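You operate a simulated robot arm through the tools that you are given. There is no shell and no other tool. Be economical: measure what you need, move in short steps, check, and stop when the job is done.

The job below is to be done with a simulated two-armed robot. You get a single attempt, and the scene is never put back.

Task
Pick up the pink bottle with one hand, pass it to the other hand and put it on the right end of the pipe table. Set down upright: pink bottle.

The check looks at the end state, three seconds after you hand in, the way a careful person would. Anything else that was tipped, shoved, dropped, spilled or broken makes it a failure.

Robot
Two 7-joint arms with two-finger parallel grippers on one trunk, on a base that drives. Base frame: it is fixed to the floor where the robot stands at the start and does not move with it; the origin is under the middle of the robot, x ahead of it, y to its left, z up; the surface under the hand at the start is at about z = 1060. Units: mm, rad, N and s.
The left shoulder is at the start at [47, 182, 1192], the right one opposite. With the tool pointing down near the work surface each hand reaches from about 200 to 720 mm from the robot's upright axis, wherever it stands, measured 20 degrees to its own side. Places, roughly: right end of the pipe table (23x17 cm) [360, -1220, 800]. Payload 3.91 kg a hand.
Tool frame (each hand has its own): the origin (TCP) lies between the finger pads and is the grasp point; the fingertips stand 30 mm ahead of it; z points along the fingers, y is the line along which they close. The gripper opens to 110 mm. The fingers are 20 mm wide and 10 mm thick; the gripper's body (48 by 112 mm) begins 55 mm behind the TCP.
Orientation is that of the tool frame in the base frame, as [roll, pitch, yaw] about the fixed x, y, z axes, in that order (R = Rz(yaw) Ry(pitch) Rx(roll)). With the fingers straight down and closing along the base's y, the tool's x points along the base's -x, its y along +y and its z along -z.

Tools
- The arms move only by the tool servo_tool. It takes "left_steps", "right_steps" or both (then of equal length, played together; a hand with none holds still); each is a list of rows, each a list of 7 numbers: the shift along the tool's x, y, z in mm, then the turn, a rotation vector about the tool's x, y, z in rad, then the finger opening in mm, from 0 to 110. In form: [[x, y, z, rx, ry, rz, fingers], ...]. A call has 1 to 10 rows; each row shifts and turns the commanded pose from where the row before left it, along the tool's axes as they then stand. Each row takes 0.2 s and may step no farther than 50 mm and 0.15 rad from the row before; otherwise, or with a gripper value out of range, the whole call is refused. Where a pose cannot be reached the arm comes as near as it can. A force on the tool above 40 N (or 10 N above the force at the start of the call, whichever is more), or a blocked arm, ends the call early, and 0.2 s more pass. Each finger travels about 72 mm/s and halts on what it meets, pressing with about 22 N; the grip force reading is that of the motor and also rises with nothing between the fingers. The clock runs only during rows and for 0.2 s after the last one: add rows that do not move to give the fingers time. It gives the time, the measured TCP pose, the force on the tool (base axes), the opening and the grip force at its end, in the units of the frame above (readings bear some noise), with the torque about the TCP (base axes, N m) and any sound that the robot's microphone picked up, and new pictures: "views" is both (left out), scene, wrist or none (wrist: the cameras of the hands that moved).
- Cameras (640 x 400 px; columns grow to the right, rows downward): "scene" is now at [174.6, 11.9, 1401.8]; the picture's right is [0.12, -0.99, 0.00], its down [-0.45, -0.05, -0.89] and it looks along [0.89, 0.10, -0.45] (base axes); focal length 214 px, centre (320, 200). "left" rides on the left gripper at [72, -17, -103] in its tool frame; the picture's right is [0.23, 0.97, 0.00], its down [-0.76, 0.18, -0.62] and it looks along [-0.61, 0.14, 0.78] (tool axes); focal length 222 px, centre (320, 200). "right" rides on the right gripper at [72, 17, -103] in its tool frame; the picture's right is [-0.23, 0.97, 0.00], its down [-0.76, -0.18, -0.62] and it looks along [-0.61, -0.14, 0.78] (tool axes); focal length 222 px, centre (320, 200). There is no depth. A picture from a camera that has moved, and an enlarged one, comes with that camera's place and axes in the base frame and with its lens.
- move_column(by): slides the trunk up (or, below 0, down) by that many mm; the arms and the scene camera ride with it, the base frame stays. It gives what a move gives, with no picture.
- drive_base(legs): drives the robot by 1 to 6 legs, each [ahead, left, turn to the left] in mm, mm and rad, along the robot's own axes; the way and the turn of a leg run together, so that a leg with both is an arc; at most 1500 mm and 3.142 rad a leg. The arms and the cameras ride along, it lands a little off, and it stops where it bumps. It gives what a move gives, and a new picture of the scene camera.
- aim_head(pan, tilt): turns the head with the scene camera to pan (to the left, within 1.396 rad either way) and tilt (down, from -0.506 to 1.204), counted from straight ahead of the robot. It gives what a move gives, and a new picture of the scene camera.
- enlarge(camera, box): a new picture of the part [left, top, right, bottom] of that camera's present view, enlarged. The clock stands still meanwhile.
- close_job(): hands the job in; it is judged then, once.

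Go step by step. Nothing tells you exact positions but the pictures and the camera data: compare them with the known pose of the tool, close in by small moves and look again before you grip or let go. The budget is 120 turns and 260 pictures, counting those below and the enlarged ones. Unless the task says otherwise, let go and move clear before handing in, and close with one line.

The tools are called as name(argument=value, ...) on one line, values as JSON. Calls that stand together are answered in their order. servo_tool: Moves the arms, as the interface text tells. Its arguments: {"type":"object","properties":{"left_steps":{"type":"array","items":{"type":"array","items":{"type":"number"}}},"right_steps":{"type":"array","items":{"type":"array","items":{"type":"number"}}},"views":{"type":"string","enum":["both","scene","wrist","none"]}},"required":[]} The other tools are called the same way: move_column (by) slides the trunk up or down; drive_base (legs) drives the base; aim_head (pan, tilt) turns the head that bears the scene camera; enlarge (camera, box) takes an enlarged picture of a part of a camera's view; close_job () hands the job in.

At the start:

```text
clock: 0.0
left_tcp_pos: [332.8, 152.6, 1320.6]
left_orientation: [-3.14, -0.001, -3.139]
left_force: [-0.2, 0.1, 0.2]
left_wrist_torque: [-0.02, 0.02, -0.01]
left_gripper_width: 110.0
left_gripper_force: 0.1
right_tcp_pos: [343.4, -122.1, 1303.3]
right_orientation: [3.14, 0.002, 3.14]
right_force: [0.2, 0.7, -0.6]
right_wrist_torque: [-0.06, -0.02, -0.01]
right_gripper_width: 110.0
right_gripper_force: 0.1
trunk travel left (down, up): [-450.0, 64.0]
robot x, y, heading: [-2.4, -1.9, 0.005]
head pan, tilt: [0.115, 0.469]
```

scene: 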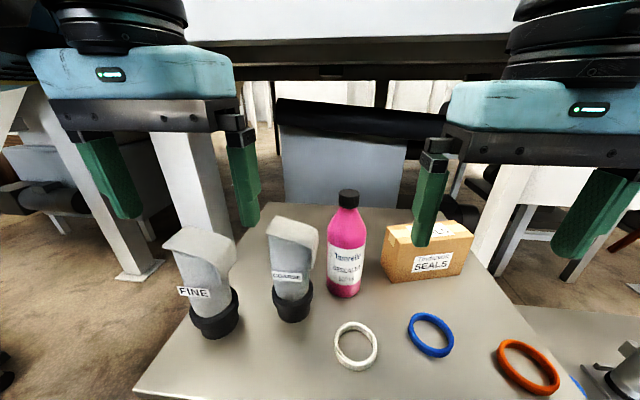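
right: 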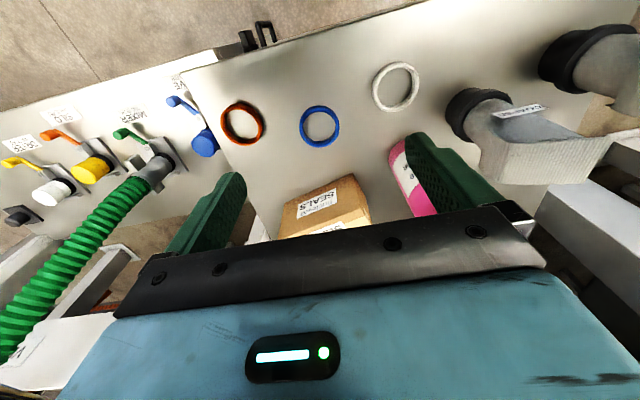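
left: 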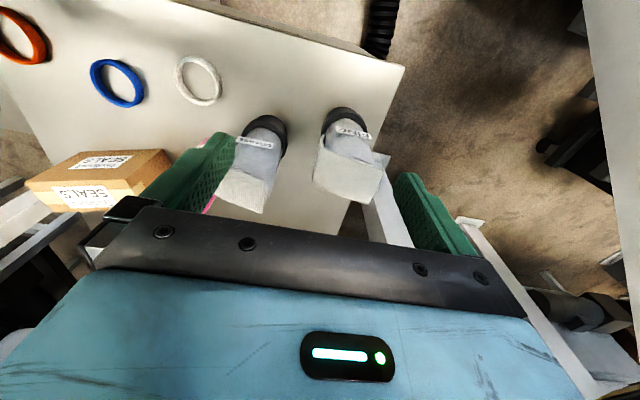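

The pink bottle stands at about [480, 0], 200 mm tall, with the COARSE elbow close on its left and the seals box on its right. I'll first look at the target table on the right.

aim_head(pan=-1.2, tilt=0.6)

enlarge(camera="scene", box=[0, 0, 640, 400])

```text
clock: 1.5
left_tcp_pos: [333.2, 153.0, 1320.7]
left_orientation: [-3.14, 0.001, -3.141]
left_force: [-0.1, 0.6, -0.1]
left_wrist_torque: [0.0, 0.06, 0.04]
left_gripper_width: 109.7
left_gripper_force: 0.2
right_tcp_pos: [343.9, -122.1, 1303.2]
right_orientation: [3.141, 0.002, -3.141]
right_force: [-0.5, -0.5, 0.6]
right_wrist_torque: [-0.01, -0.03, 0.02]
right_gripper_width: 110.3
right_gripper_force: 0.0
trunk travel left (down, up): [-450.0, 64.0]
robot x, y, heading: [-0.0, 0.4, -0.001]
head pan, tilt: [-1.201, 0.6]
camera scene: at [115.7, -81.1, 1390.0], right [-0.93, -0.36, 0.0], down [-0.2, 0.53, -0.83], along [0.3, -0.77, -0.56], focal length 214 px, centre (320, 200)
```

scene: 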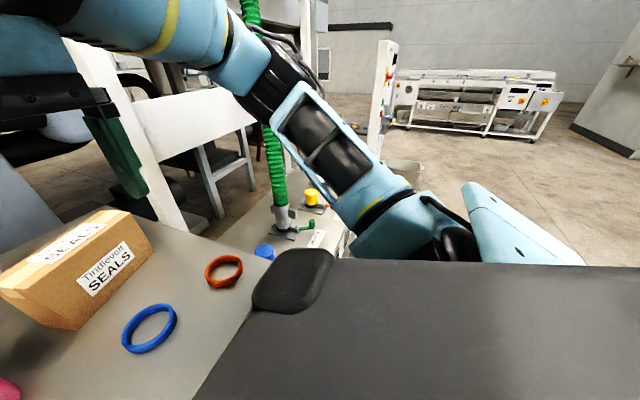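

```text
1.00 times, centred on (320, 200) of scene (not enlarged: the box is as wide or as high as the picture)
camera zoom: at [115.7, -81.1, 1390.0], right [-0.93, -0.36, 0.0], down [-0.2, 0.53, -0.83], along [0.3, -0.77, -0.56], focal length 214 px, centre (320, 200)
```

zoom: 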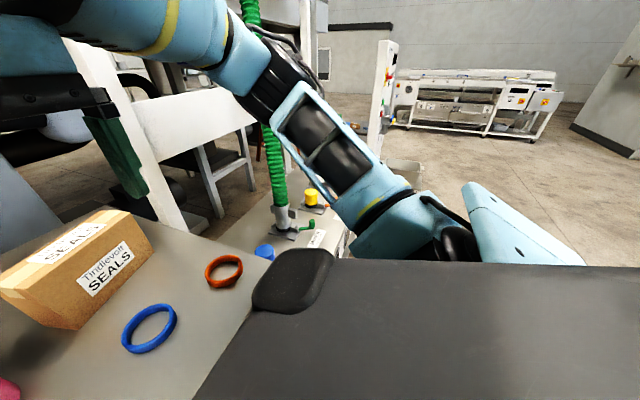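

The right arm hides most of the pipe table, so I'll look at that later. Next I bring the left hand above the bottle, shift the right hand aside, and look back at the bottle.

servo_tool(left_steps=[[-29, -31, -4, 0, 0, 0, 80], [-29, -31, -4, 0, 0, 0, 80], [-29, -31, -4, 0, 0, 0, 80], [-29, -31, -4, 0, 0, 0, 80], [-20, -25, -4, 0, 0, 0, 80]], right_steps=[[0, -25, 0, 0, 0, 0, 110], [0, -25, 0, 0, 0, 0, 110], [0, -25, 0, 0, 0, 0, 110], [0, -25, 0, 0, 0, 0, 110], [0, -25, 0, 0, 0, 0, 110]], views="wrist")

aim_head(pan=0.0, tilt=0.6)

```text
clock: 2.7
left_tcp_pos: [468.4, -1.7, 1340.5]
left_orientation: [-3.141, 0.001, 3.142]
left_force: [0.6, -0.8, 0.2]
left_wrist_torque: [0.02, -0.03, 0.0]
left_gripper_width: 80.1
left_gripper_force: 0.1
right_tcp_pos: [343.3, -249.5, 1302.8]
right_orientation: [3.138, 0.002, -3.14]
right_force: [0.4, -0.1, -0.7]
right_wrist_torque: [0.02, -0.02, 0.0]
right_gripper_width: 109.9
right_gripper_force: 0.0
trunk travel left (down, up): [-450.0, 64.0]
robot x, y, heading: [-0.8, 1.0, 0.003]
head pan, tilt: [-1.201, 0.6]
camera right: at [269.9, -233.8, 1407.0], right [0.23, 0.97, 0.0], down [0.76, -0.18, 0.62], along [0.61, -0.14, -0.78], focal length 222 px, centre (320, 200)
camera left: at [395.7, -17.5, 1442.6], right [-0.23, 0.97, 0.0], down [0.76, 0.18, 0.62], along [0.61, 0.14, -0.78], focal length 222 px, centre (320, 200)
```

right: 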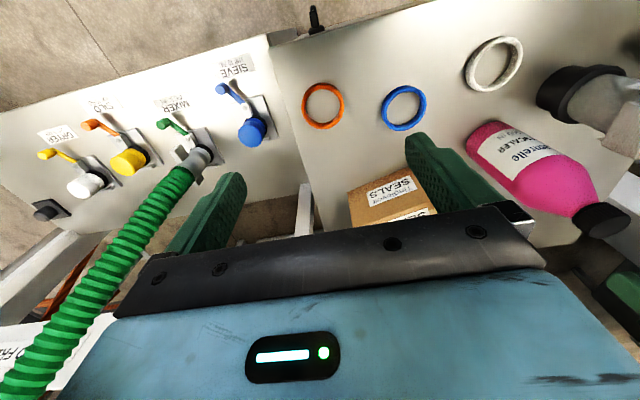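
left: 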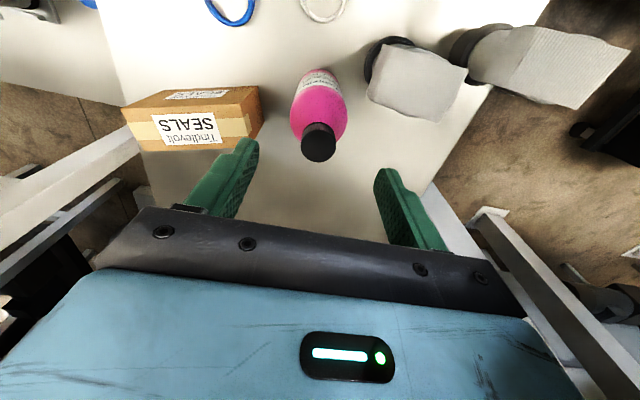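

```text
clock: 4.1
left_tcp_pos: [468.9, 0.2, 1340.5]
left_orientation: [-3.141, 0.0, -3.14]
left_force: [0.3, -0.7, -0.2]
left_wrist_torque: [0.03, 0.01, 0.0]
left_gripper_width: 80.1
left_gripper_force: 0.0
right_tcp_pos: [342.4, -246.9, 1305.2]
right_orientation: [3.139, 0.001, 3.14]
right_force: [-0.6, -0.2, 0.1]
right_wrist_torque: [-0.03, 0.0, -0.01]
right_gripper_width: 110.1
right_gripper_force: 0.0
trunk travel left (down, up): [-450.0, 64.0]
robot x, y, heading: [2.9, -0.8, 0.0]
head pan, tilt: [0.0, 0.6]
camera scene: at [172.0, 1.2, 1390.0], right [0.0, -1.0, 0.0], down [-0.56, 0.0, -0.83], along [0.83, 0.0, -0.56], focal length 214 px, centre (320, 200)
```

scene: 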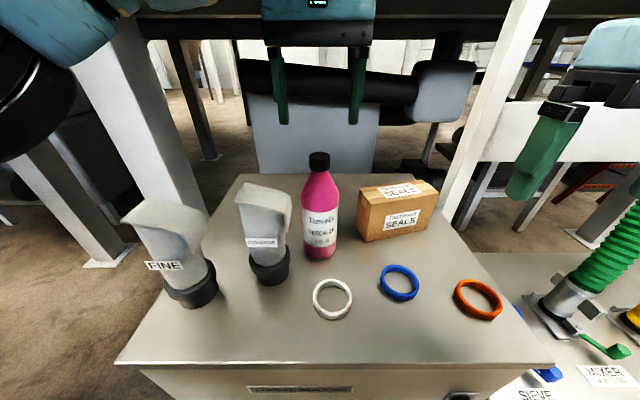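

The cap is at about [480, 1, 1265], and the bottle is about 203 mm tall with a cap about 30 mm wide. I lower the left hand around the cap and check before gripping.

servo_tool(left_steps=[[-11, 2, 20, 0, 0, 0, 80], [0, 0, 25, 0, 0, 0, 80], [0, 0, 25, 0, 0, 0, 80], [0, 0, 23, 0, 0, 0, 80], [0, 0, 0, 0, 0, 0, 80]], views="both")

```text
clock: 5.3
left_tcp_pos: [479.3, 5.6, 1247.4]
left_orientation: [-3.14, 0.003, -3.139]
left_force: [0.3, -0.3, -0.2]
left_wrist_torque: [-0.03, -0.01, -0.01]
left_gripper_width: 80.0
left_gripper_force: 0.2
right_tcp_pos: [343.5, -247.4, 1303.6]
right_orientation: [3.141, 0.001, 3.141]
right_force: [0.2, -0.1, 0.4]
right_wrist_torque: [0.0, -0.03, -0.01]
right_gripper_width: 110.3
right_gripper_force: 0.0
trunk travel left (down, up): [-450.0, 64.0]
robot x, y, heading: [-1.8, -2.2, -0.003]
head pan, tilt: [0.0, 0.6]
camera scene: at [171.6, 1.2, 1390.1], right [0.0, -1.0, 0.0], down [-0.56, 0.0, -0.83], along [0.83, 0.0, -0.56], focal length 214 px, centre (320, 200)
camera left: at [406.3, -11.5, 1350.1], right [-0.23, 0.97, 0.0], down [0.76, 0.18, 0.62], along [0.61, 0.14, -0.78], focal length 222 px, centre (320, 200)
```

scene: 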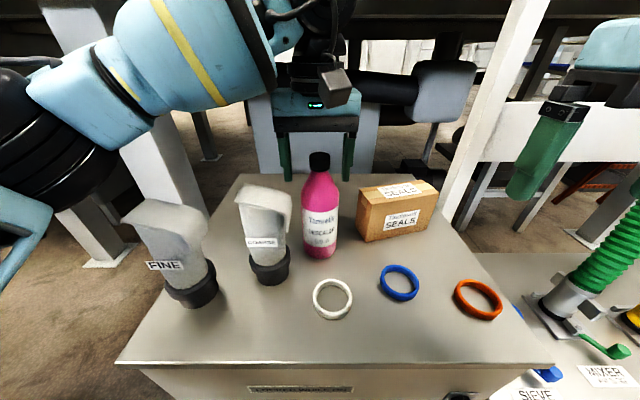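
left: 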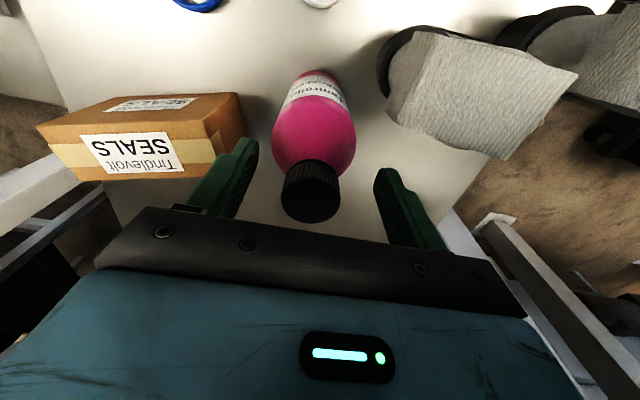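

The bottle sits about 6 mm to the right of the gripper's centre, and its shoulder widens just below the cap. I raise the hand 14 mm so only the cap is pinched, centre it, and close.

servo_tool(left_steps=[[3, -6, -14, 0, 0, 0, 80], [0, 0, 0, 0, 0, 0, 60], [0, 0, 0, 0, 0, 0, 40], [0, 0, 0, 0, 0, 0, 20], [0, 0, 0, 0, 0, 0, 15], [0, 0, 0, 0, 0, 0, 15]], views="both")

```text
clock: 6.7
left_tcp_pos: [477.2, -0.8, 1261.7]
left_orientation: [-3.139, 0.0, 3.141]
left_force: [1.1, 0.4, 0.7]
left_wrist_torque: [0.07, -0.08, 0.05]
left_gripper_width: 31.4
left_gripper_force: 22.0
right_tcp_pos: [343.6, -245.9, 1303.7]
right_orientation: [3.14, 0.002, 3.141]
right_force: [0.2, -0.5, 0.5]
right_wrist_torque: [-0.02, 0.0, -0.03]
right_gripper_width: 110.1
right_gripper_force: 0.1
trunk travel left (down, up): [-450.0, 64.0]
robot x, y, heading: [-1.6, -0.8, 0.001]
head pan, tilt: [0.0, 0.6]
camera scene: at [172.1, 1.5, 1390.0], right [0.0, -1.0, 0.0], down [-0.56, 0.0, -0.83], along [0.83, 0.0, -0.56], focal length 214 px, centre (320, 200)
camera left: at [404.2, -16.9, 1364.2], right [-0.23, 0.97, 0.0], down [0.76, 0.18, 0.62], along [0.61, 0.14, -0.78], focal length 222 px, centre (320, 200)
```

scene: 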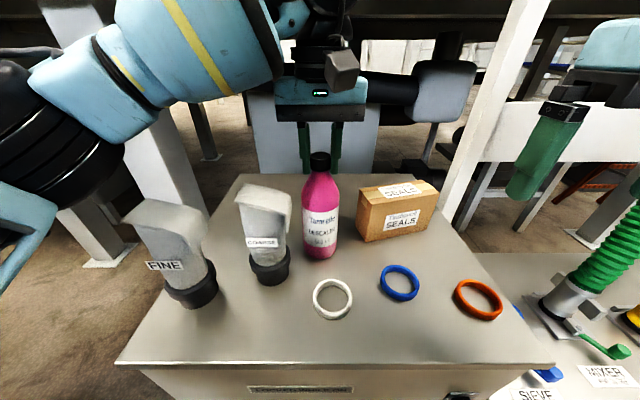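
left: 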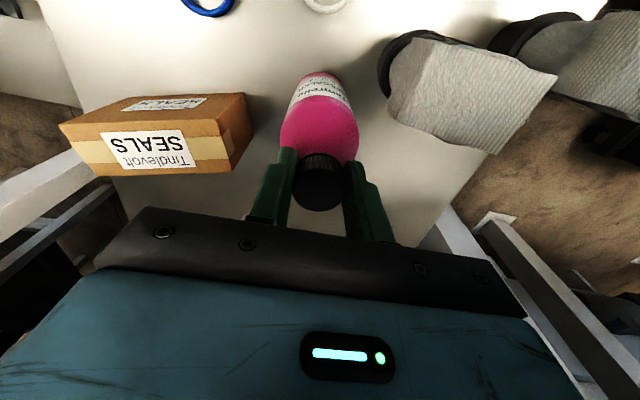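

The cap is held at a 31 mm opening with 22 N. I lift slowly and check.

servo_tool(left_steps=[[0, 0, -5, 0, 0, 0, 15], [0, 0, -10, 0, 0, 0, 15], [0, 0, -15, 0, 0, 0, 15], [0, 0, -20, 0, 0, 0, 15], [0, 0, -20, 0, 0, 0, 15], [0, 0, -20, 0, 0, 0, 15], [0, 0, -20, 0, 0, 0, 15], [0, 0, 0, 0, 0, 0, 15]], views="both")

```text
clock: 8.5
left_tcp_pos: [477.5, -1.6, 1372.4]
left_orientation: [-3.139, -0.001, -3.141]
left_force: [0.2, 0.0, -5.1]
left_wrist_torque: [0.0, 0.01, 0.03]
left_gripper_width: 31.2
left_gripper_force: 22.0
right_tcp_pos: [342.1, -247.1, 1302.5]
right_orientation: [3.141, 0.0, 3.14]
right_force: [1.1, -0.1, 0.1]
right_wrist_torque: [-0.04, -0.04, 0.02]
right_gripper_width: 110.1
right_gripper_force: 0.1
trunk travel left (down, up): [-450.0, 64.0]
robot x, y, heading: [-2.5, 1.5, 0.001]
head pan, tilt: [0.0, 0.6]
camera scene: at [172.9, 1.6, 1389.8], right [0.0, -1.0, 0.0], down [-0.57, 0.0, -0.82], along [0.82, 0.0, -0.57], focal length 214 px, centre (320, 200)
camera left: at [405.3, -16.6, 1475.7], right [-0.23, 0.97, 0.0], down [0.76, 0.18, 0.62], along [0.61, 0.14, -0.78], focal length 222 px, centre (320, 200)
```

scene: 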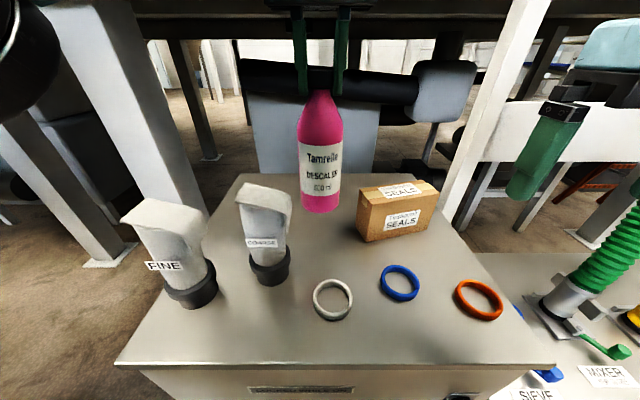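
left: 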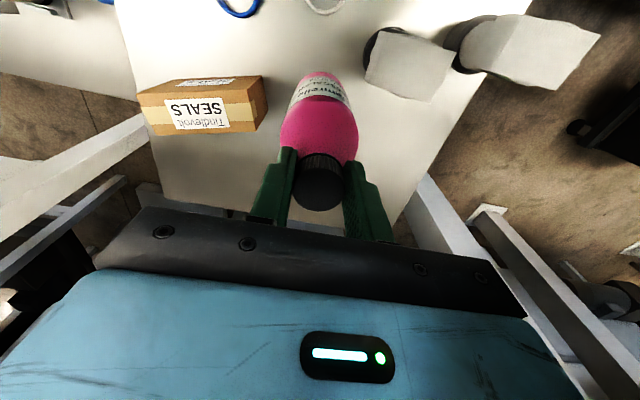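

The bottle is lifted and weighs about 0.5 kg. I now turn the right hand so it points left (+y) with its fingers closing along x and its camera on top.

servo_tool(right_steps=[[0, 0, 0, -0.0864, 0.0864, 0.0864, 100], [0, 0, 0, -0.0864, 0.0864, 0.0864, 100], [0, 0, 0, -0.0864, 0.0864, 0.0864, 100], [0, 0, 0, -0.0864, 0.0864, 0.0864, 100], [0, 0, 0, -0.0864, 0.0864, 0.0864, 100], [0, 0, 0, -0.0864, 0.0864, 0.0864, 100], [0, 0, 0, -0.0864, 0.0864, 0.0864, 100]], views="scene")

servo_tool(right_steps=[[0, 0, 0, -0.0864, 0.0864, 0.0864, 100], [0, 0, 0, -0.0864, 0.0864, 0.0864, 100], [0, 0, 0, -0.0864, 0.0864, 0.0864, 100], [0, 0, 0, -0.0864, 0.0864, 0.0864, 100], [0, 0, 0, -0.0864, 0.0864, 0.0864, 100], [0, 0, 0, -0.0864, 0.0864, 0.0864, 100], [0, 0, 0, -0.0864, 0.0864, 0.0864, 100]], views="both")

```text
clock: 10.1
left_tcp_pos: [477.3, -1.5, 1373.7]
left_orientation: [-3.14, 0.001, 3.141]
left_force: [-0.5, 0.6, -5.2]
left_wrist_torque: [0.0, 0.04, 0.05]
left_gripper_width: 31.0
left_gripper_force: 22.0
right_tcp_pos: [345.2, -248.1, 1302.9]
right_orientation: [2.672, -0.732, 2.678]
right_force: [-0.3, 0.2, -0.3]
right_wrist_torque: [0.02, -0.02, 0.0]
right_gripper_width: 100.0
right_gripper_force: 0.1
trunk travel left (down, up): [-450.0, 64.0]
robot x, y, heading: [-2.1, 0.8, -0.003]
head pan, tilt: [0.0, 0.6]
camera scene: at [172.6, 0.7, 1389.9], right [0.0, -1.0, 0.0], down [-0.57, 0.0, -0.82], along [0.82, 0.0, -0.57], focal length 214 px, centre (320, 200)
```

scene: 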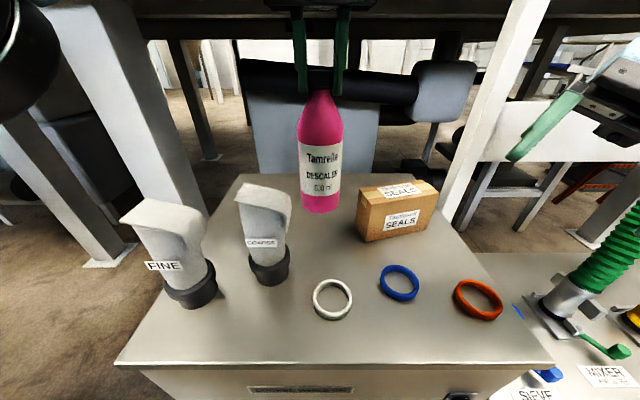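

```text
clock: 11.7
left_tcp_pos: [476.7, -1.4, 1373.2]
left_orientation: [-3.14, -0.001, 3.141]
left_force: [-0.2, 0.3, -4.5]
left_wrist_torque: [-0.04, 0.01, 0.0]
left_gripper_width: 31.2
left_gripper_force: 21.8
right_tcp_pos: [344.6, -247.3, 1303.7]
right_orientation: [-0.044, -1.566, -1.529]
right_force: [-0.4, 0.2, -0.4]
right_wrist_torque: [-0.02, 0.02, 0.0]
right_gripper_width: 99.9
right_gripper_force: 0.0
trunk travel left (down, up): [-450.0, 64.0]
robot x, y, heading: [-0.7, -1.6, -0.0]
head pan, tilt: [0.0, 0.6]
camera scene: at [171.9, 1.1, 1390.0], right [0.0, -1.0, 0.0], down [-0.56, 0.0, -0.83], along [0.83, 0.0, -0.56], focal length 214 px, centre (320, 200)
camera right: at [360.9, -352.4, 1375.3], right [0.97, 0.0, -0.23], down [-0.18, -0.62, -0.76], along [-0.14, 0.79, -0.6], focal length 222 px, centre (320, 200)
```

scene: 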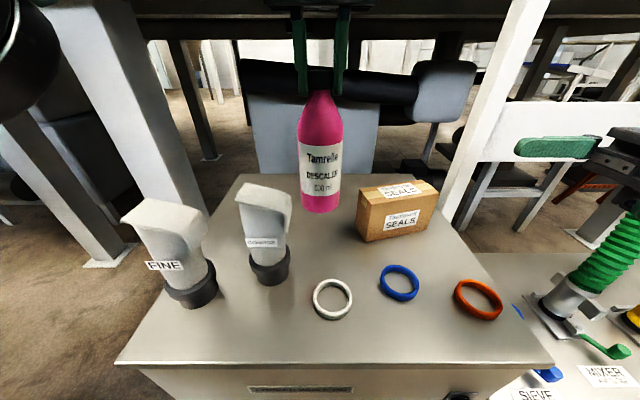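
right: 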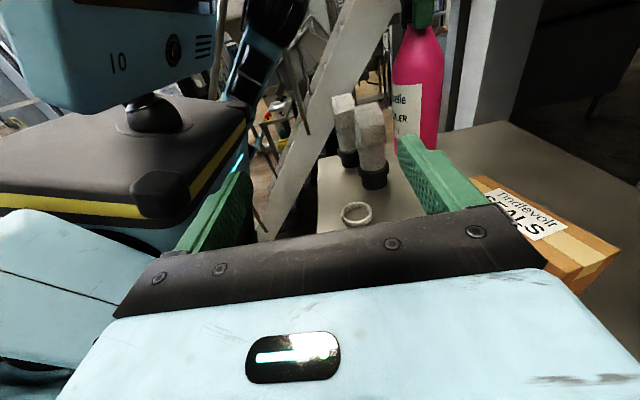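

The right hand reached that orientation. I now align it in x and height with the bottle body, still well short of it.

servo_tool(right_steps=[[-10.5, 32, 0, 0, 0, 0, 100], [-10.5, 32, 0, 0, 0, 0, 100], [-10.5, 32, 0, 0, 0, 0, 100], [-10.5, 35, 0, 0, 0, 0, 100], [0, 0, 35, 0, 0, 0, 100], [0, 0, 35, 0, 0, 0, 100], [0, 0, 35, 0, 0, 0, 100], [0, 0, 30, 0, 0, 0, 100]], views="both")

```text
clock: 13.5
left_tcp_pos: [478.1, 0.9, 1372.6]
left_orientation: [-3.14, 0.0, -3.139]
left_force: [0.2, 0.6, -5.1]
left_wrist_torque: [0.03, 0.01, 0.0]
left_gripper_width: 31.3
left_gripper_force: 22.2
right_tcp_pos: [477.1, -112.1, 1260.2]
right_orientation: [0.392, -1.57, -1.965]
right_force: [-0.6, -0.2, 0.2]
right_wrist_torque: [0.0, 0.01, 0.02]
right_gripper_width: 99.8
right_gripper_force: 0.0
trunk travel left (down, up): [-450.0, 64.0]
robot x, y, heading: [-1.4, 3.0, 0.003]
head pan, tilt: [0.0, 0.6]
camera scene: at [172.5, 2.1, 1389.9], right [0.0, -1.0, 0.0], down [-0.57, 0.0, -0.82], along [0.82, 0.0, -0.57], focal length 214 px, centre (320, 200)
camera right: at [492.9, -216.8, 1333.6], right [0.97, 0.0, -0.23], down [-0.18, -0.62, -0.76], along [-0.14, 0.78, -0.61], focal length 222 px, centre (320, 200)
```

scene: 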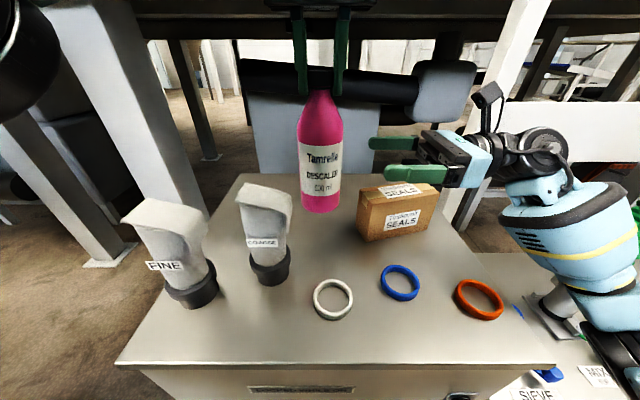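
right: 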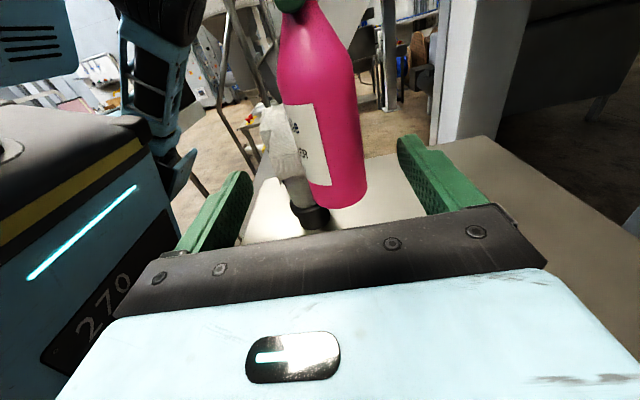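

The fingers straddle the bottle body well. I advance to the bottle in small steps.

servo_tool(right_steps=[[0, 0, 25, 0, 0, 0, 100], [0, 0, 25, 0, 0, 0, 100], [0, 0, 20, 0, 0, 0, 100], [0, 0, 20, 0, 0, 0, 100], [0, 0, 15, 0, 0, 0, 100], [0, 0, 0, 0, 0, 0, 100]], views="both")

```text
clock: 14.9
left_tcp_pos: [477.6, 0.1, 1372.6]
left_orientation: [-3.138, 0.0, -3.139]
left_force: [-0.5, 0.0, -4.9]
left_wrist_torque: [0.0, 0.04, -0.01]
left_gripper_width: 31.2
left_gripper_force: 21.9
right_tcp_pos: [477.4, -6.7, 1261.3]
right_orientation: [0.304, -1.567, -1.874]
right_force: [1.5, 0.3, 0.3]
right_wrist_torque: [-0.03, 0.01, 0.01]
right_gripper_width: 100.2
right_gripper_force: 0.1
trunk travel left (down, up): [-450.0, 64.0]
robot x, y, heading: [-0.7, -2.7, -0.002]
head pan, tilt: [0.0, 0.6]
camera scene: at [172.3, 1.0, 1389.9], right [0.0, -1.0, 0.0], down [-0.57, 0.0, -0.82], along [0.82, 0.0, -0.57], focal length 214 px, centre (320, 200)
camera right: at [492.9, -111.9, 1333.7], right [0.97, 0.0, -0.23], down [-0.18, -0.62, -0.76], along [-0.14, 0.78, -0.6], focal length 222 px, centre (320, 200)
```

scene: 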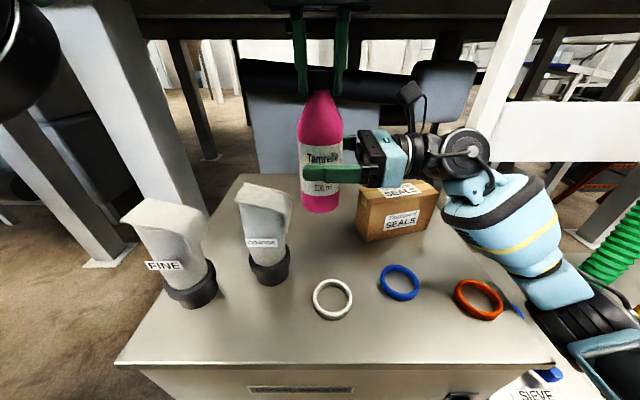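
right: 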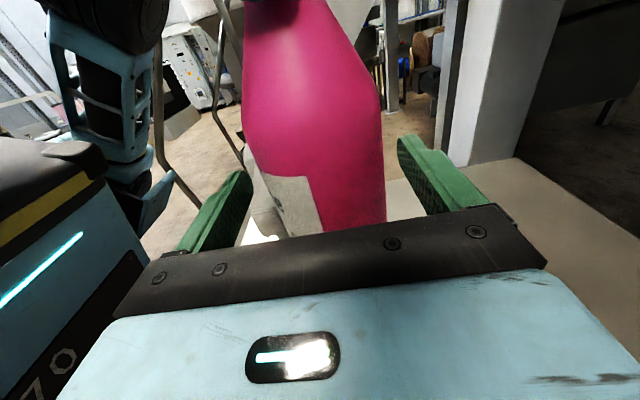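

The bottle is about 3 mm nearer the robot than the right gripper's centre. I shift by that and close the right hand.

servo_tool(right_steps=[[0, -3, 4, 0, 0, 0, 90], [0, 0, 0, 0, 0, 0, 75], [0, 0, 0, 0, 0, 0, 65], [0, 0, 0, 0, 0, 0, 55], [0, 0, 0, 0, 0, 0, 40], [0, 0, 0, 0, 0, 0, 40]], views="both")

```text
clock: 16.3
left_tcp_pos: [476.9, -1.0, 1373.4]
left_orientation: [-3.14, 0.0, 3.141]
left_force: [-13.8, -1.6, 0.9]
left_wrist_torque: [0.03, 0.51, -0.06]
left_gripper_width: 31.2
left_gripper_force: 21.3
right_tcp_pos: [474.9, -4.3, 1261.0]
right_orientation: [-0.816, -1.57, -0.757]
right_force: [13.8, 0.9, -0.2]
right_wrist_torque: [-0.21, 1.08, 0.02]
right_gripper_width: 65.3
right_gripper_force: 22.6
trunk travel left (down, up): [-450.0, 64.0]
robot x, y, heading: [1.6, -4.4, -0.001]
head pan, tilt: [0.0, 0.6]
camera scene: at [172.4, 1.3, 1389.9], right [0.0, -1.0, 0.0], down [-0.57, 0.0, -0.82], along [0.82, 0.0, -0.57], focal length 214 px, centre (320, 200)
camera right: at [491.0, -108.2, 1333.5], right [0.97, 0.0, -0.23], down [-0.18, -0.62, -0.76], along [-0.14, 0.78, -0.61], focal length 222 px, centre (320, 200)
```

scene: 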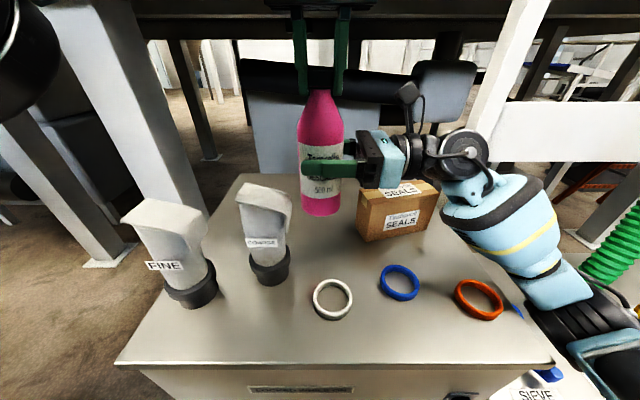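
right: 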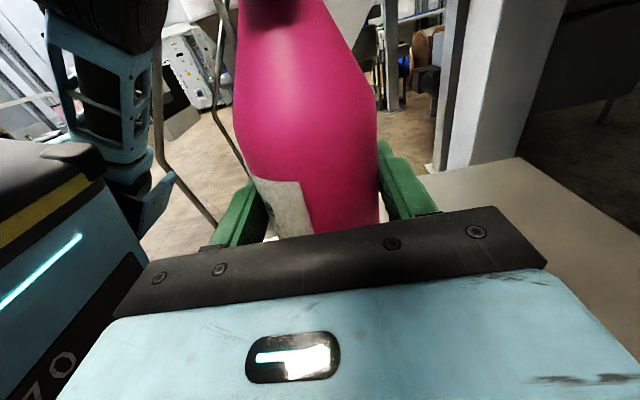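

Both hands hold the bottle, with about 14 N of sideways strain between them along x. I ease the right hand +x a little to relieve it before letting go.

servo_tool(right_steps=[[0, 1.5, 0, 0, 0, 0, 40], [0, 0, 0, 0, 0, 0, 40]], views="none")

```text
clock: 16.9
left_tcp_pos: [476.7, -0.8, 1373.9]
left_orientation: [-3.14, 0.001, -3.139]
left_force: [-9.7, -2.1, 4.1]
left_wrist_torque: [-0.1, 0.31, 0.07]
left_gripper_width: 31.1
left_gripper_force: 22.0
right_tcp_pos: [473.9, -2.8, 1262.2]
right_orientation: [0.059, -1.569, -1.63]
right_force: [9.8, 1.3, -4.2]
right_wrist_torque: [-0.13, 0.75, -0.09]
right_gripper_width: 65.2
right_gripper_force: 22.4
trunk travel left (down, up): [-450.0, 64.0]
robot x, y, heading: [1.5, -0.6, -0.003]
head pan, tilt: [0.0, 0.6]
```

servo_tool(right_steps=[[0, 2, 0, 0, 0, 0, 40], [0, 1, 0, 0, 0, 0, 40], [0, 0, 0, 0, 0, 0, 40]], views="none")

```text
clock: 17.7
left_tcp_pos: [477.3, 0.4, 1373.0]
left_orientation: [-3.139, 0.001, -3.14]
left_force: [4.3, -1.9, 7.3]
left_wrist_torque: [-0.05, -0.67, -0.03]
left_gripper_width: 30.8
left_gripper_force: 22.7
right_tcp_pos: [476.8, -2.9, 1261.5]
right_orientation: [0.645, -1.569, -2.217]
right_force: [-3.9, 2.0, -5.5]
right_wrist_torque: [-0.22, 0.23, 0.04]
right_gripper_width: 65.0
right_gripper_force: 22.1
trunk travel left (down, up): [-450.0, 64.0]
robot x, y, heading: [-1.0, -3.4, -0.003]
head pan, tilt: [0.0, 0.6]
```

The strain is down to about 4 N and the right hand now carries the weight. I open the left hand and raise it clear.

servo_tool(left_steps=[[0, 0, 0, 0, 0, 0, 45], [0, 0, 0, 0, 0, 0, 65], [0, 0, 0, 0, 0, 0, 80], [0, 0, -15, 0, 0, 0, 80], [0, 0, -25, 0, 0, 0, 80], [0, 0, -25, 0, 0, 0, 80], [0, 0, -25, 0, 0, 0, 80]], views="both")

enlarge(camera="right", box=[0, 0, 640, 400])

```text
clock: 19.5
left_tcp_pos: [474.9, 44.9, 1423.5]
left_orientation: [-3.073, -0.029, -3.102]
left_force: [-0.1, 0.4, 0.1]
left_wrist_torque: [-0.06, -0.02, -0.02]
left_gripper_width: 80.2
left_gripper_force: 0.1
left hand out of reach, approached as far as the arm can: row 5, 6, 7
right_tcp_pos: [478.3, -2.7, 1259.6]
right_orientation: [-2.281, -1.568, 0.71]
right_force: [0.5, 0.0, 0.3]
right_wrist_torque: [0.01, 0.01, 0.04]
right_gripper_width: 64.6
right_gripper_force: 21.6
trunk travel left (down, up): [-450.0, 64.0]
robot x, y, heading: [-1.3, 2.5, -0.002]
head pan, tilt: [0.0, 0.6]
stopped in row 7 (left hand): the arm was blocked; the commanded pose is now the measured one
camera scene: at [177.6, 6.3, 1410.0], right [0.04, -1.0, 0.0], down [-0.37, -0.02, -0.93], along [0.93, 0.04, -0.37], focal length 214 px, centre (320, 200)
camera left: at [405.0, 33.5, 1529.3], right [-0.27, 0.96, -0.06], down [0.77, 0.25, 0.59], along [0.58, 0.11, -0.81], focal length 222 px, centre (320, 200)
```

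scene: 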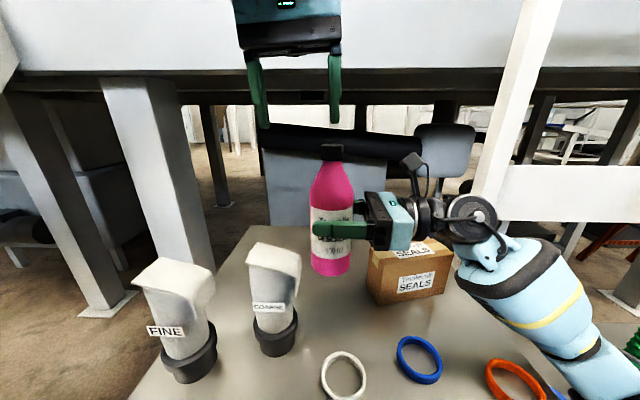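
left: 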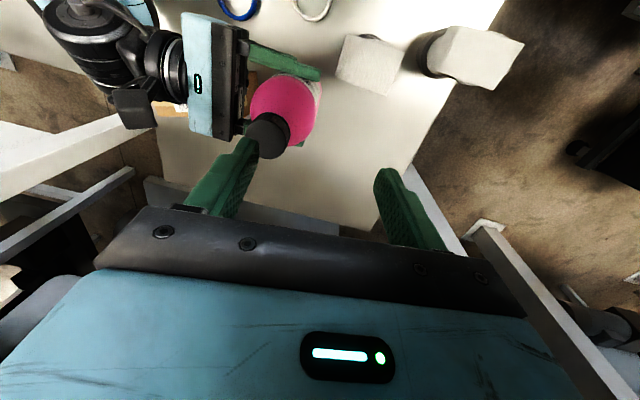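

```text
1.00 times, centred on (320, 200) of right (not enlarged: the box is as wide or as high as the picture)
camera zoom: at [495.9, -107.0, 1333.3], right [0.97, 0.0, -0.23], down [-0.18, -0.62, -0.76], along [-0.14, 0.78, -0.61], focal length 222 px, centre (320, 200)
```

zoom: 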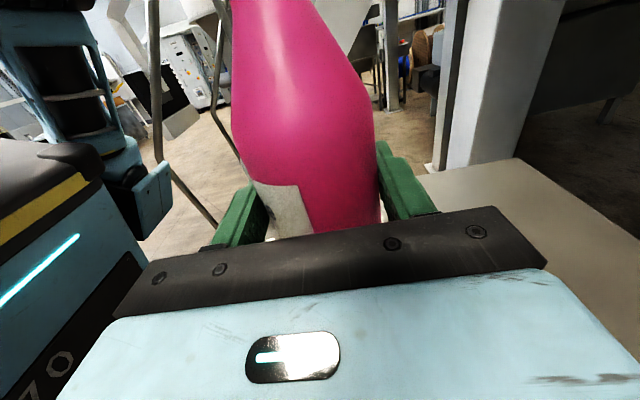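

The handover worked: the right hand holds the bottle upright. The left arm ran out of height and nudged the head, so I move it left and back, away from the bottle.

servo_tool(left_steps=[[0, 25, 0, 0, 0, 0, 80], [0, 25, 0, 0, 0, 0, 80], [0, 30, 0, 0, 0, 0, 80], [10, 30, 0, 0, 0, 0, 80], [25, 30, 5, 0, 0, 0, 80], [30, 30, 10, 0, 0, 0, 80], [30, 20, 15, 0, 0, 0, 80], [30, 0, 15, 0, 0, 0, 80]], views="scene")

```text
clock: 21.3
left_tcp_pos: [336.2, 223.5, 1370.3]
left_orientation: [-3.079, -0.021, -3.106]
left_force: [0.0, -0.7, -0.2]
left_wrist_torque: [0.04, -0.03, 0.05]
left_gripper_width: 79.9
left_gripper_force: 0.0
right_tcp_pos: [477.8, -3.8, 1262.8]
right_orientation: [0.4, -1.569, -1.972]
right_force: [0.0, 0.0, -0.2]
right_wrist_torque: [-0.01, 0.01, -0.01]
right_gripper_width: 64.4
right_gripper_force: 21.9
trunk travel left (down, up): [-450.0, 64.0]
robot x, y, heading: [0.7, 3.5, 0.001]
head pan, tilt: [0.0, 0.6]
camera scene: at [171.9, 1.1, 1390.0], right [0.0, -1.0, 0.0], down [-0.56, 0.0, -0.83], along [0.83, 0.0, -0.56], focal length 214 px, centre (320, 200)
```

scene: 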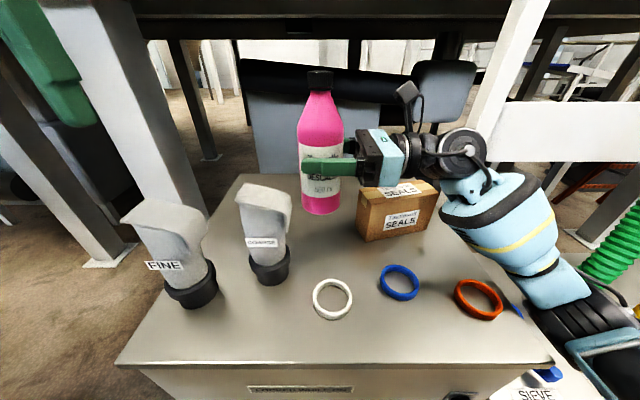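

The bottle is held, but the right hand's force reading shows no weight. I raise it slightly and recheck.

servo_tool(right_steps=[[15, 0, 0, 0, 0, 0, 40], [20, 0, 0, 0, 0, 0, 40], [20, 0, 0, 0, 0, 0, 40], [0, 0, 0, 0, 0, 0, 40]], views="both")

```text
clock: 22.3
left_tcp_pos: [337.3, 222.9, 1370.0]
left_orientation: [-3.077, -0.02, -3.104]
left_force: [0.5, -0.3, 0.3]
left_wrist_torque: [-0.01, 0.01, -0.02]
left_gripper_width: 80.2
left_gripper_force: 0.0
right_tcp_pos: [477.3, -4.2, 1317.2]
right_orientation: [0.002, -1.569, -1.574]
right_force: [0.7, 0.4, -6.1]
right_wrist_torque: [0.02, 0.01, 0.02]
right_gripper_width: 64.5
right_gripper_force: 22.2
trunk travel left (down, up): [-450.0, 64.0]
robot x, y, heading: [-2.7, -0.7, -0.002]
head pan, tilt: [0.0, 0.6]
camera scene: at [172.4, 1.0, 1389.9], right [0.0, -1.0, 0.0], down [-0.57, 0.0, -0.82], along [0.82, 0.0, -0.57], focal length 214 px, centre (320, 200)
camera right: at [494.1, -109.2, 1389.3], right [0.97, 0.0, -0.23], down [-0.18, -0.62, -0.76], along [-0.14, 0.78, -0.6], focal length 222 px, centre (320, 200)
```

scene: 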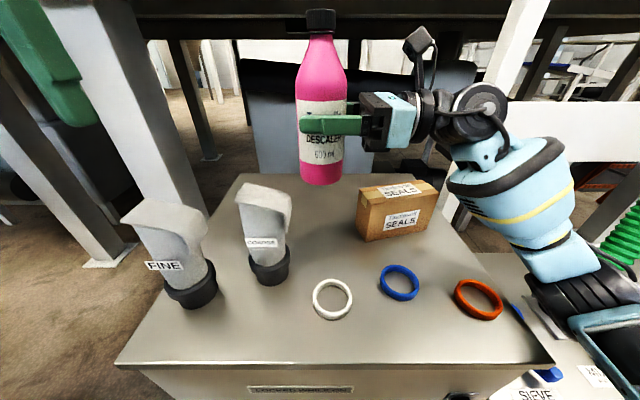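
right: 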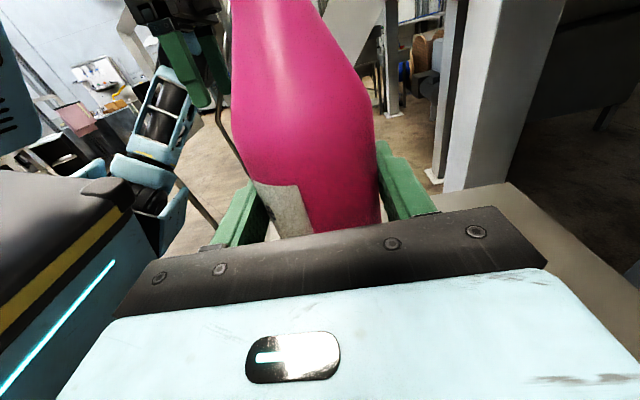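

The right hand now reads about 6 N, so it carries the full weight. I back the robot off to look at the pipe table and the free way.

drive_base(legs=[[-500, 0, 0]])

aim_head(pan=-0.9, tilt=0.45)

```text
clock: 25.2
left_tcp_pos: [-163.4, 223.8, 1370.3]
left_orientation: [-3.077, -0.022, -3.109]
left_force: [-0.9, -0.1, -0.3]
left_wrist_torque: [0.0, -0.02, 0.0]
left_gripper_width: 79.9
left_gripper_force: 0.0
right_tcp_pos: [-22.4, -4.7, 1317.0]
right_orientation: [0.157, -1.569, -1.735]
right_force: [0.5, -0.1, -5.0]
right_wrist_torque: [-0.01, -0.03, -0.01]
right_gripper_width: 64.1
right_gripper_force: 22.6
trunk travel left (down, up): [-450.0, 64.0]
robot x, y, heading: [-504.4, 1.3, -0.003]
head pan, tilt: [0.0, 0.6]
camera scene: at [-328.2, 1.4, 1389.9], right [0.0, -1.0, 0.0], down [-0.57, 0.0, -0.82], along [0.82, 0.0, -0.57], focal length 214 px, centre (320, 200)
```

scene: 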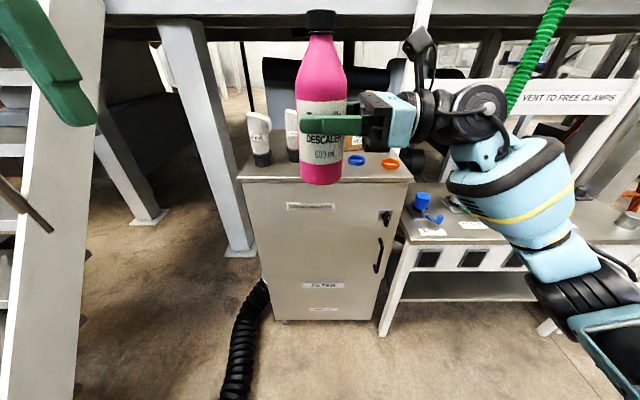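

```text
clock: 26.4
left_tcp_pos: [-162.3, 223.7, 1370.4]
left_orientation: [-3.077, -0.021, -3.109]
left_force: [-0.2, 0.5, 0.1]
left_wrist_torque: [-0.01, -0.01, -0.01]
left_gripper_width: 79.9
left_gripper_force: 0.1
right_tcp_pos: [-22.5, -5.6, 1316.7]
right_orientation: [0.228, -1.569, -1.801]
right_force: [0.4, -0.5, -5.7]
right_wrist_torque: [-0.01, -0.02, -0.01]
right_gripper_width: 64.5
right_gripper_force: 21.8
trunk travel left (down, up): [-450.0, 64.0]
robot x, y, heading: [-498.5, 2.7, -0.006]
head pan, tilt: [-0.901, 0.45]
camera scene: at [-359.7, -70.5, 1403.5], right [-0.79, -0.62, 0.0], down [-0.27, 0.34, -0.9], along [0.56, -0.71, -0.44], focal length 214 px, centre (320, 200)
```

scene: 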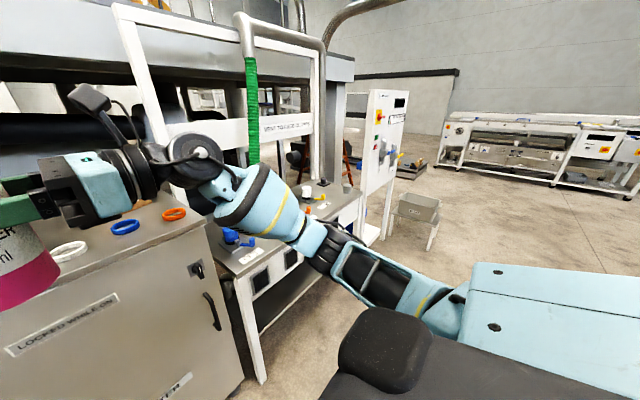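

The floor in front of the pipe table is clear. I drive sideways to the right and look at the table's right end.

drive_base(legs=[[0, -1150, 0]])

aim_head(pan=0.0, tilt=0.6)

```text
clock: 36.8
left_tcp_pos: [-165.6, -928.3, 1370.2]
left_orientation: [-3.075, -0.022, -3.106]
left_force: [0.1, 0.2, 0.3]
left_wrist_torque: [0.02, 0.01, 0.01]
left_gripper_width: 79.8
left_gripper_force: 0.0
right_tcp_pos: [-25.4, -1156.0, 1315.7]
right_orientation: [0.181, -1.57, -1.758]
right_force: [-0.4, -0.1, -5.5]
right_wrist_torque: [0.02, 0.01, -0.04]
right_gripper_width: 64.4
right_gripper_force: 21.6
trunk travel left (down, up): [-450.0, 64.0]
robot x, y, heading: [-503.7, -1151.5, -0.0]
head pan, tilt: [-0.901, 0.45]
camera scene: at [-362.1, -1222.3, 1403.5], right [-0.78, -0.62, 0.0], down [-0.27, 0.34, -0.9], along [0.56, -0.71, -0.44], focal length 214 px, centre (320, 200)
```

scene: 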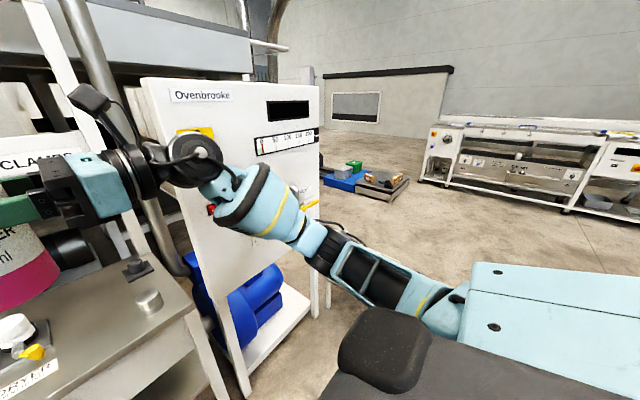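

```text
clock: 38.0
left_tcp_pos: [-166.8, -926.9, 1369.9]
left_orientation: [-3.078, -0.02, -3.107]
left_force: [-0.2, -0.2, 0.9]
left_wrist_torque: [-0.02, 0.0, -0.01]
left_gripper_width: 80.0
left_gripper_force: 0.1
right_tcp_pos: [-25.5, -1157.5, 1316.2]
right_orientation: [0.166, -1.569, -1.738]
right_force: [0.6, 0.7, -4.7]
right_wrist_torque: [0.0, 0.01, 0.0]
right_gripper_width: 64.3
right_gripper_force: 21.6
trunk travel left (down, up): [-450.0, 64.0]
robot x, y, heading: [-503.6, -1149.9, -0.001]
head pan, tilt: [0.0, 0.6]
camera scene: at [-330.7, -1150.5, 1389.9], right [0.0, -1.0, 0.0], down [-0.57, 0.0, -0.82], along [0.82, 0.0, -0.57], focal length 214 px, centre (320, 200)
```

scene: 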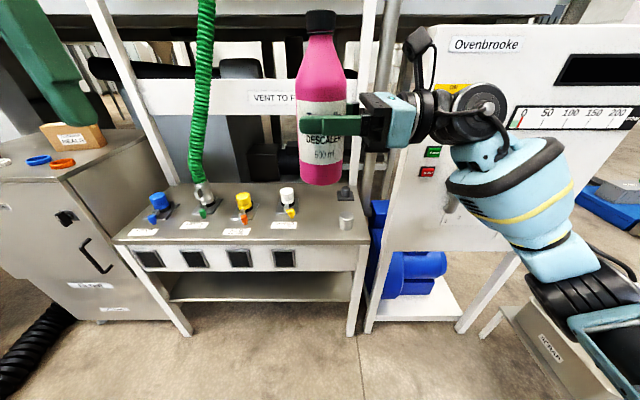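

The table's right end holds a metal cup near [308, -1255] and a black fitting further back. The Ovenbrooke panel stands close on its right, so the hand can't come in from that side. I turn the hand in yaw to point forward, after moving it a bit to the right.

servo_tool(right_steps=[[0, 0, -30, 0, 0, 0, 40], [0, 0, -30, 0, 0, 0, 40], [0, 0, -30, 0, 0, 0, 40], [0, 0, -30, 0, 0, 0, 40], [0, 0, 0, -0.13, 0, 0, 40], [0, 0, 0, -0.13, 0, 0, 40], [0, 0, 0, -0.13, 0, 0, 40], [0, 0, 0, -0.13, 0, 0, 40], [0, 0, 0, -0.13, 0, 0, 40], [0, 0, 0, 0, 0, 0, 40]], views="both")

```text
clock: 40.2
left_tcp_pos: [-165.6, -928.6, 1370.5]
left_orientation: [-3.079, -0.019, -3.106]
left_force: [-0.1, -0.3, 0.5]
left_wrist_torque: [-0.02, 0.03, -0.01]
left_gripper_width: 80.0
left_gripper_force: 0.1
right_tcp_pos: [-25.0, -1277.5, 1316.9]
right_orientation: [-0.408, -1.567, -1.817]
right_force: [0.2, -0.2, -5.4]
right_wrist_torque: [-0.03, -0.02, 0.02]
right_gripper_width: 64.4
right_gripper_force: 22.0
trunk travel left (down, up): [-450.0, 64.0]
robot x, y, heading: [-500.8, -1153.6, -0.004]
head pan, tilt: [0.0, 0.6]
camera scene: at [-330.7, -1150.6, 1389.9], right [0.0, -1.0, 0.0], down [-0.57, 0.0, -0.82], along [0.82, 0.0, -0.57], focal length 214 px, centre (320, 200)
camera right: at [-75.2, -1369.9, 1388.9], right [0.77, -0.59, -0.23], down [-0.52, -0.38, -0.76], along [0.36, 0.71, -0.6], focal length 222 px, centre (320, 200)
```

scene: 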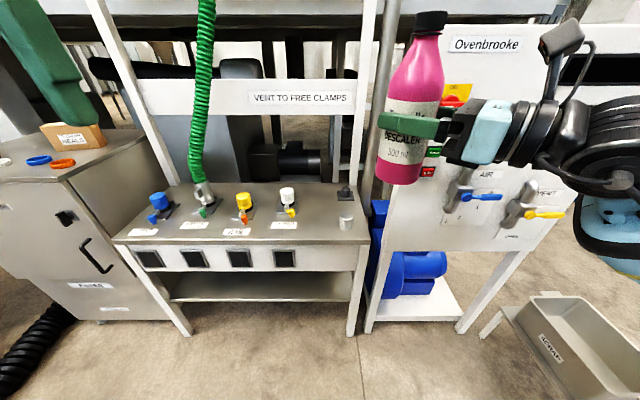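
right: 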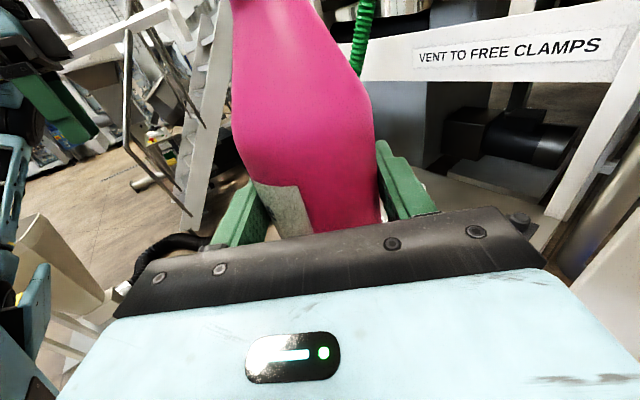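

The turn is working and the hand is clear. I continue until it points nearly forward, and enlarge the target end.

servo_tool(right_steps=[[0, 0, 0, -0.13, 0, 0, 40], [0, 0, 0, -0.13, 0, 0, 40], [0, 0, 0, -0.13, 0, 0, 40], [0, 0, 0, -0.13, 0, 0, 40], [0, 0, 0, -0.13, 0, 0, 40], [0, 0, 0, 0, 0, 0, 40]], views="scene")

enlarge(camera="scene", box=[240, 160, 400, 260])

```text
clock: 41.6
left_tcp_pos: [-165.5, -926.8, 1370.4]
left_orientation: [-3.079, -0.021, -3.109]
left_force: [-0.4, 0.4, -0.2]
left_wrist_torque: [0.02, 0.04, 0.0]
left_gripper_width: 80.0
left_gripper_force: 0.1
right_tcp_pos: [-25.4, -1276.7, 1315.4]
right_orientation: [-1.164, -1.566, -1.712]
right_force: [0.6, -1.3, -5.2]
right_wrist_torque: [-0.02, 0.04, -0.01]
right_gripper_width: 64.7
right_gripper_force: 21.9
trunk travel left (down, up): [-450.0, 64.0]
robot x, y, heading: [-504.3, -1153.0, -0.0]
head pan, tilt: [0.0, 0.6]
camera scene: at [-330.8, -1150.9, 1389.9], right [0.0, -1.0, 0.0], down [-0.57, 0.0, -0.82], along [0.82, 0.0, -0.57], focal length 214 px, centre (320, 200)
```

scene: 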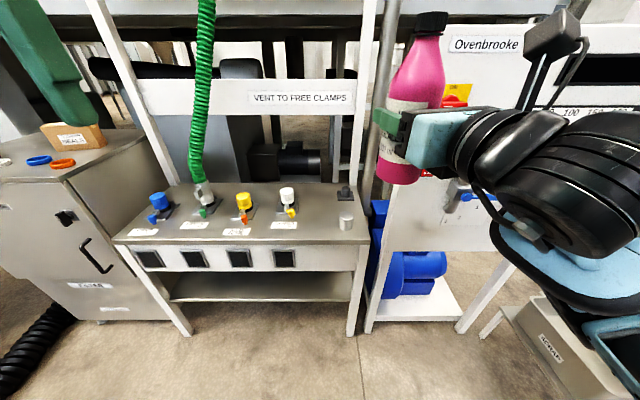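

```text
4.00 times, centred on (320, 210) of scene
camera zoom: at [-330.8, -1150.9, 1389.9], right [0.0, -1.0, 0.0], down [-0.57, 0.0, -0.82], along [0.82, 0.0, -0.57], focal length 858 px, centre (320, 160)
```

zoom: 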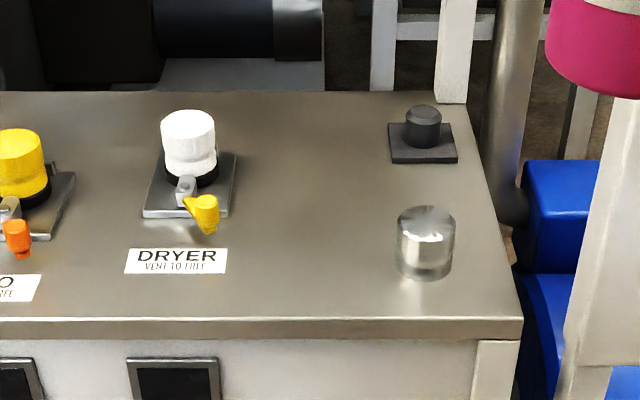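

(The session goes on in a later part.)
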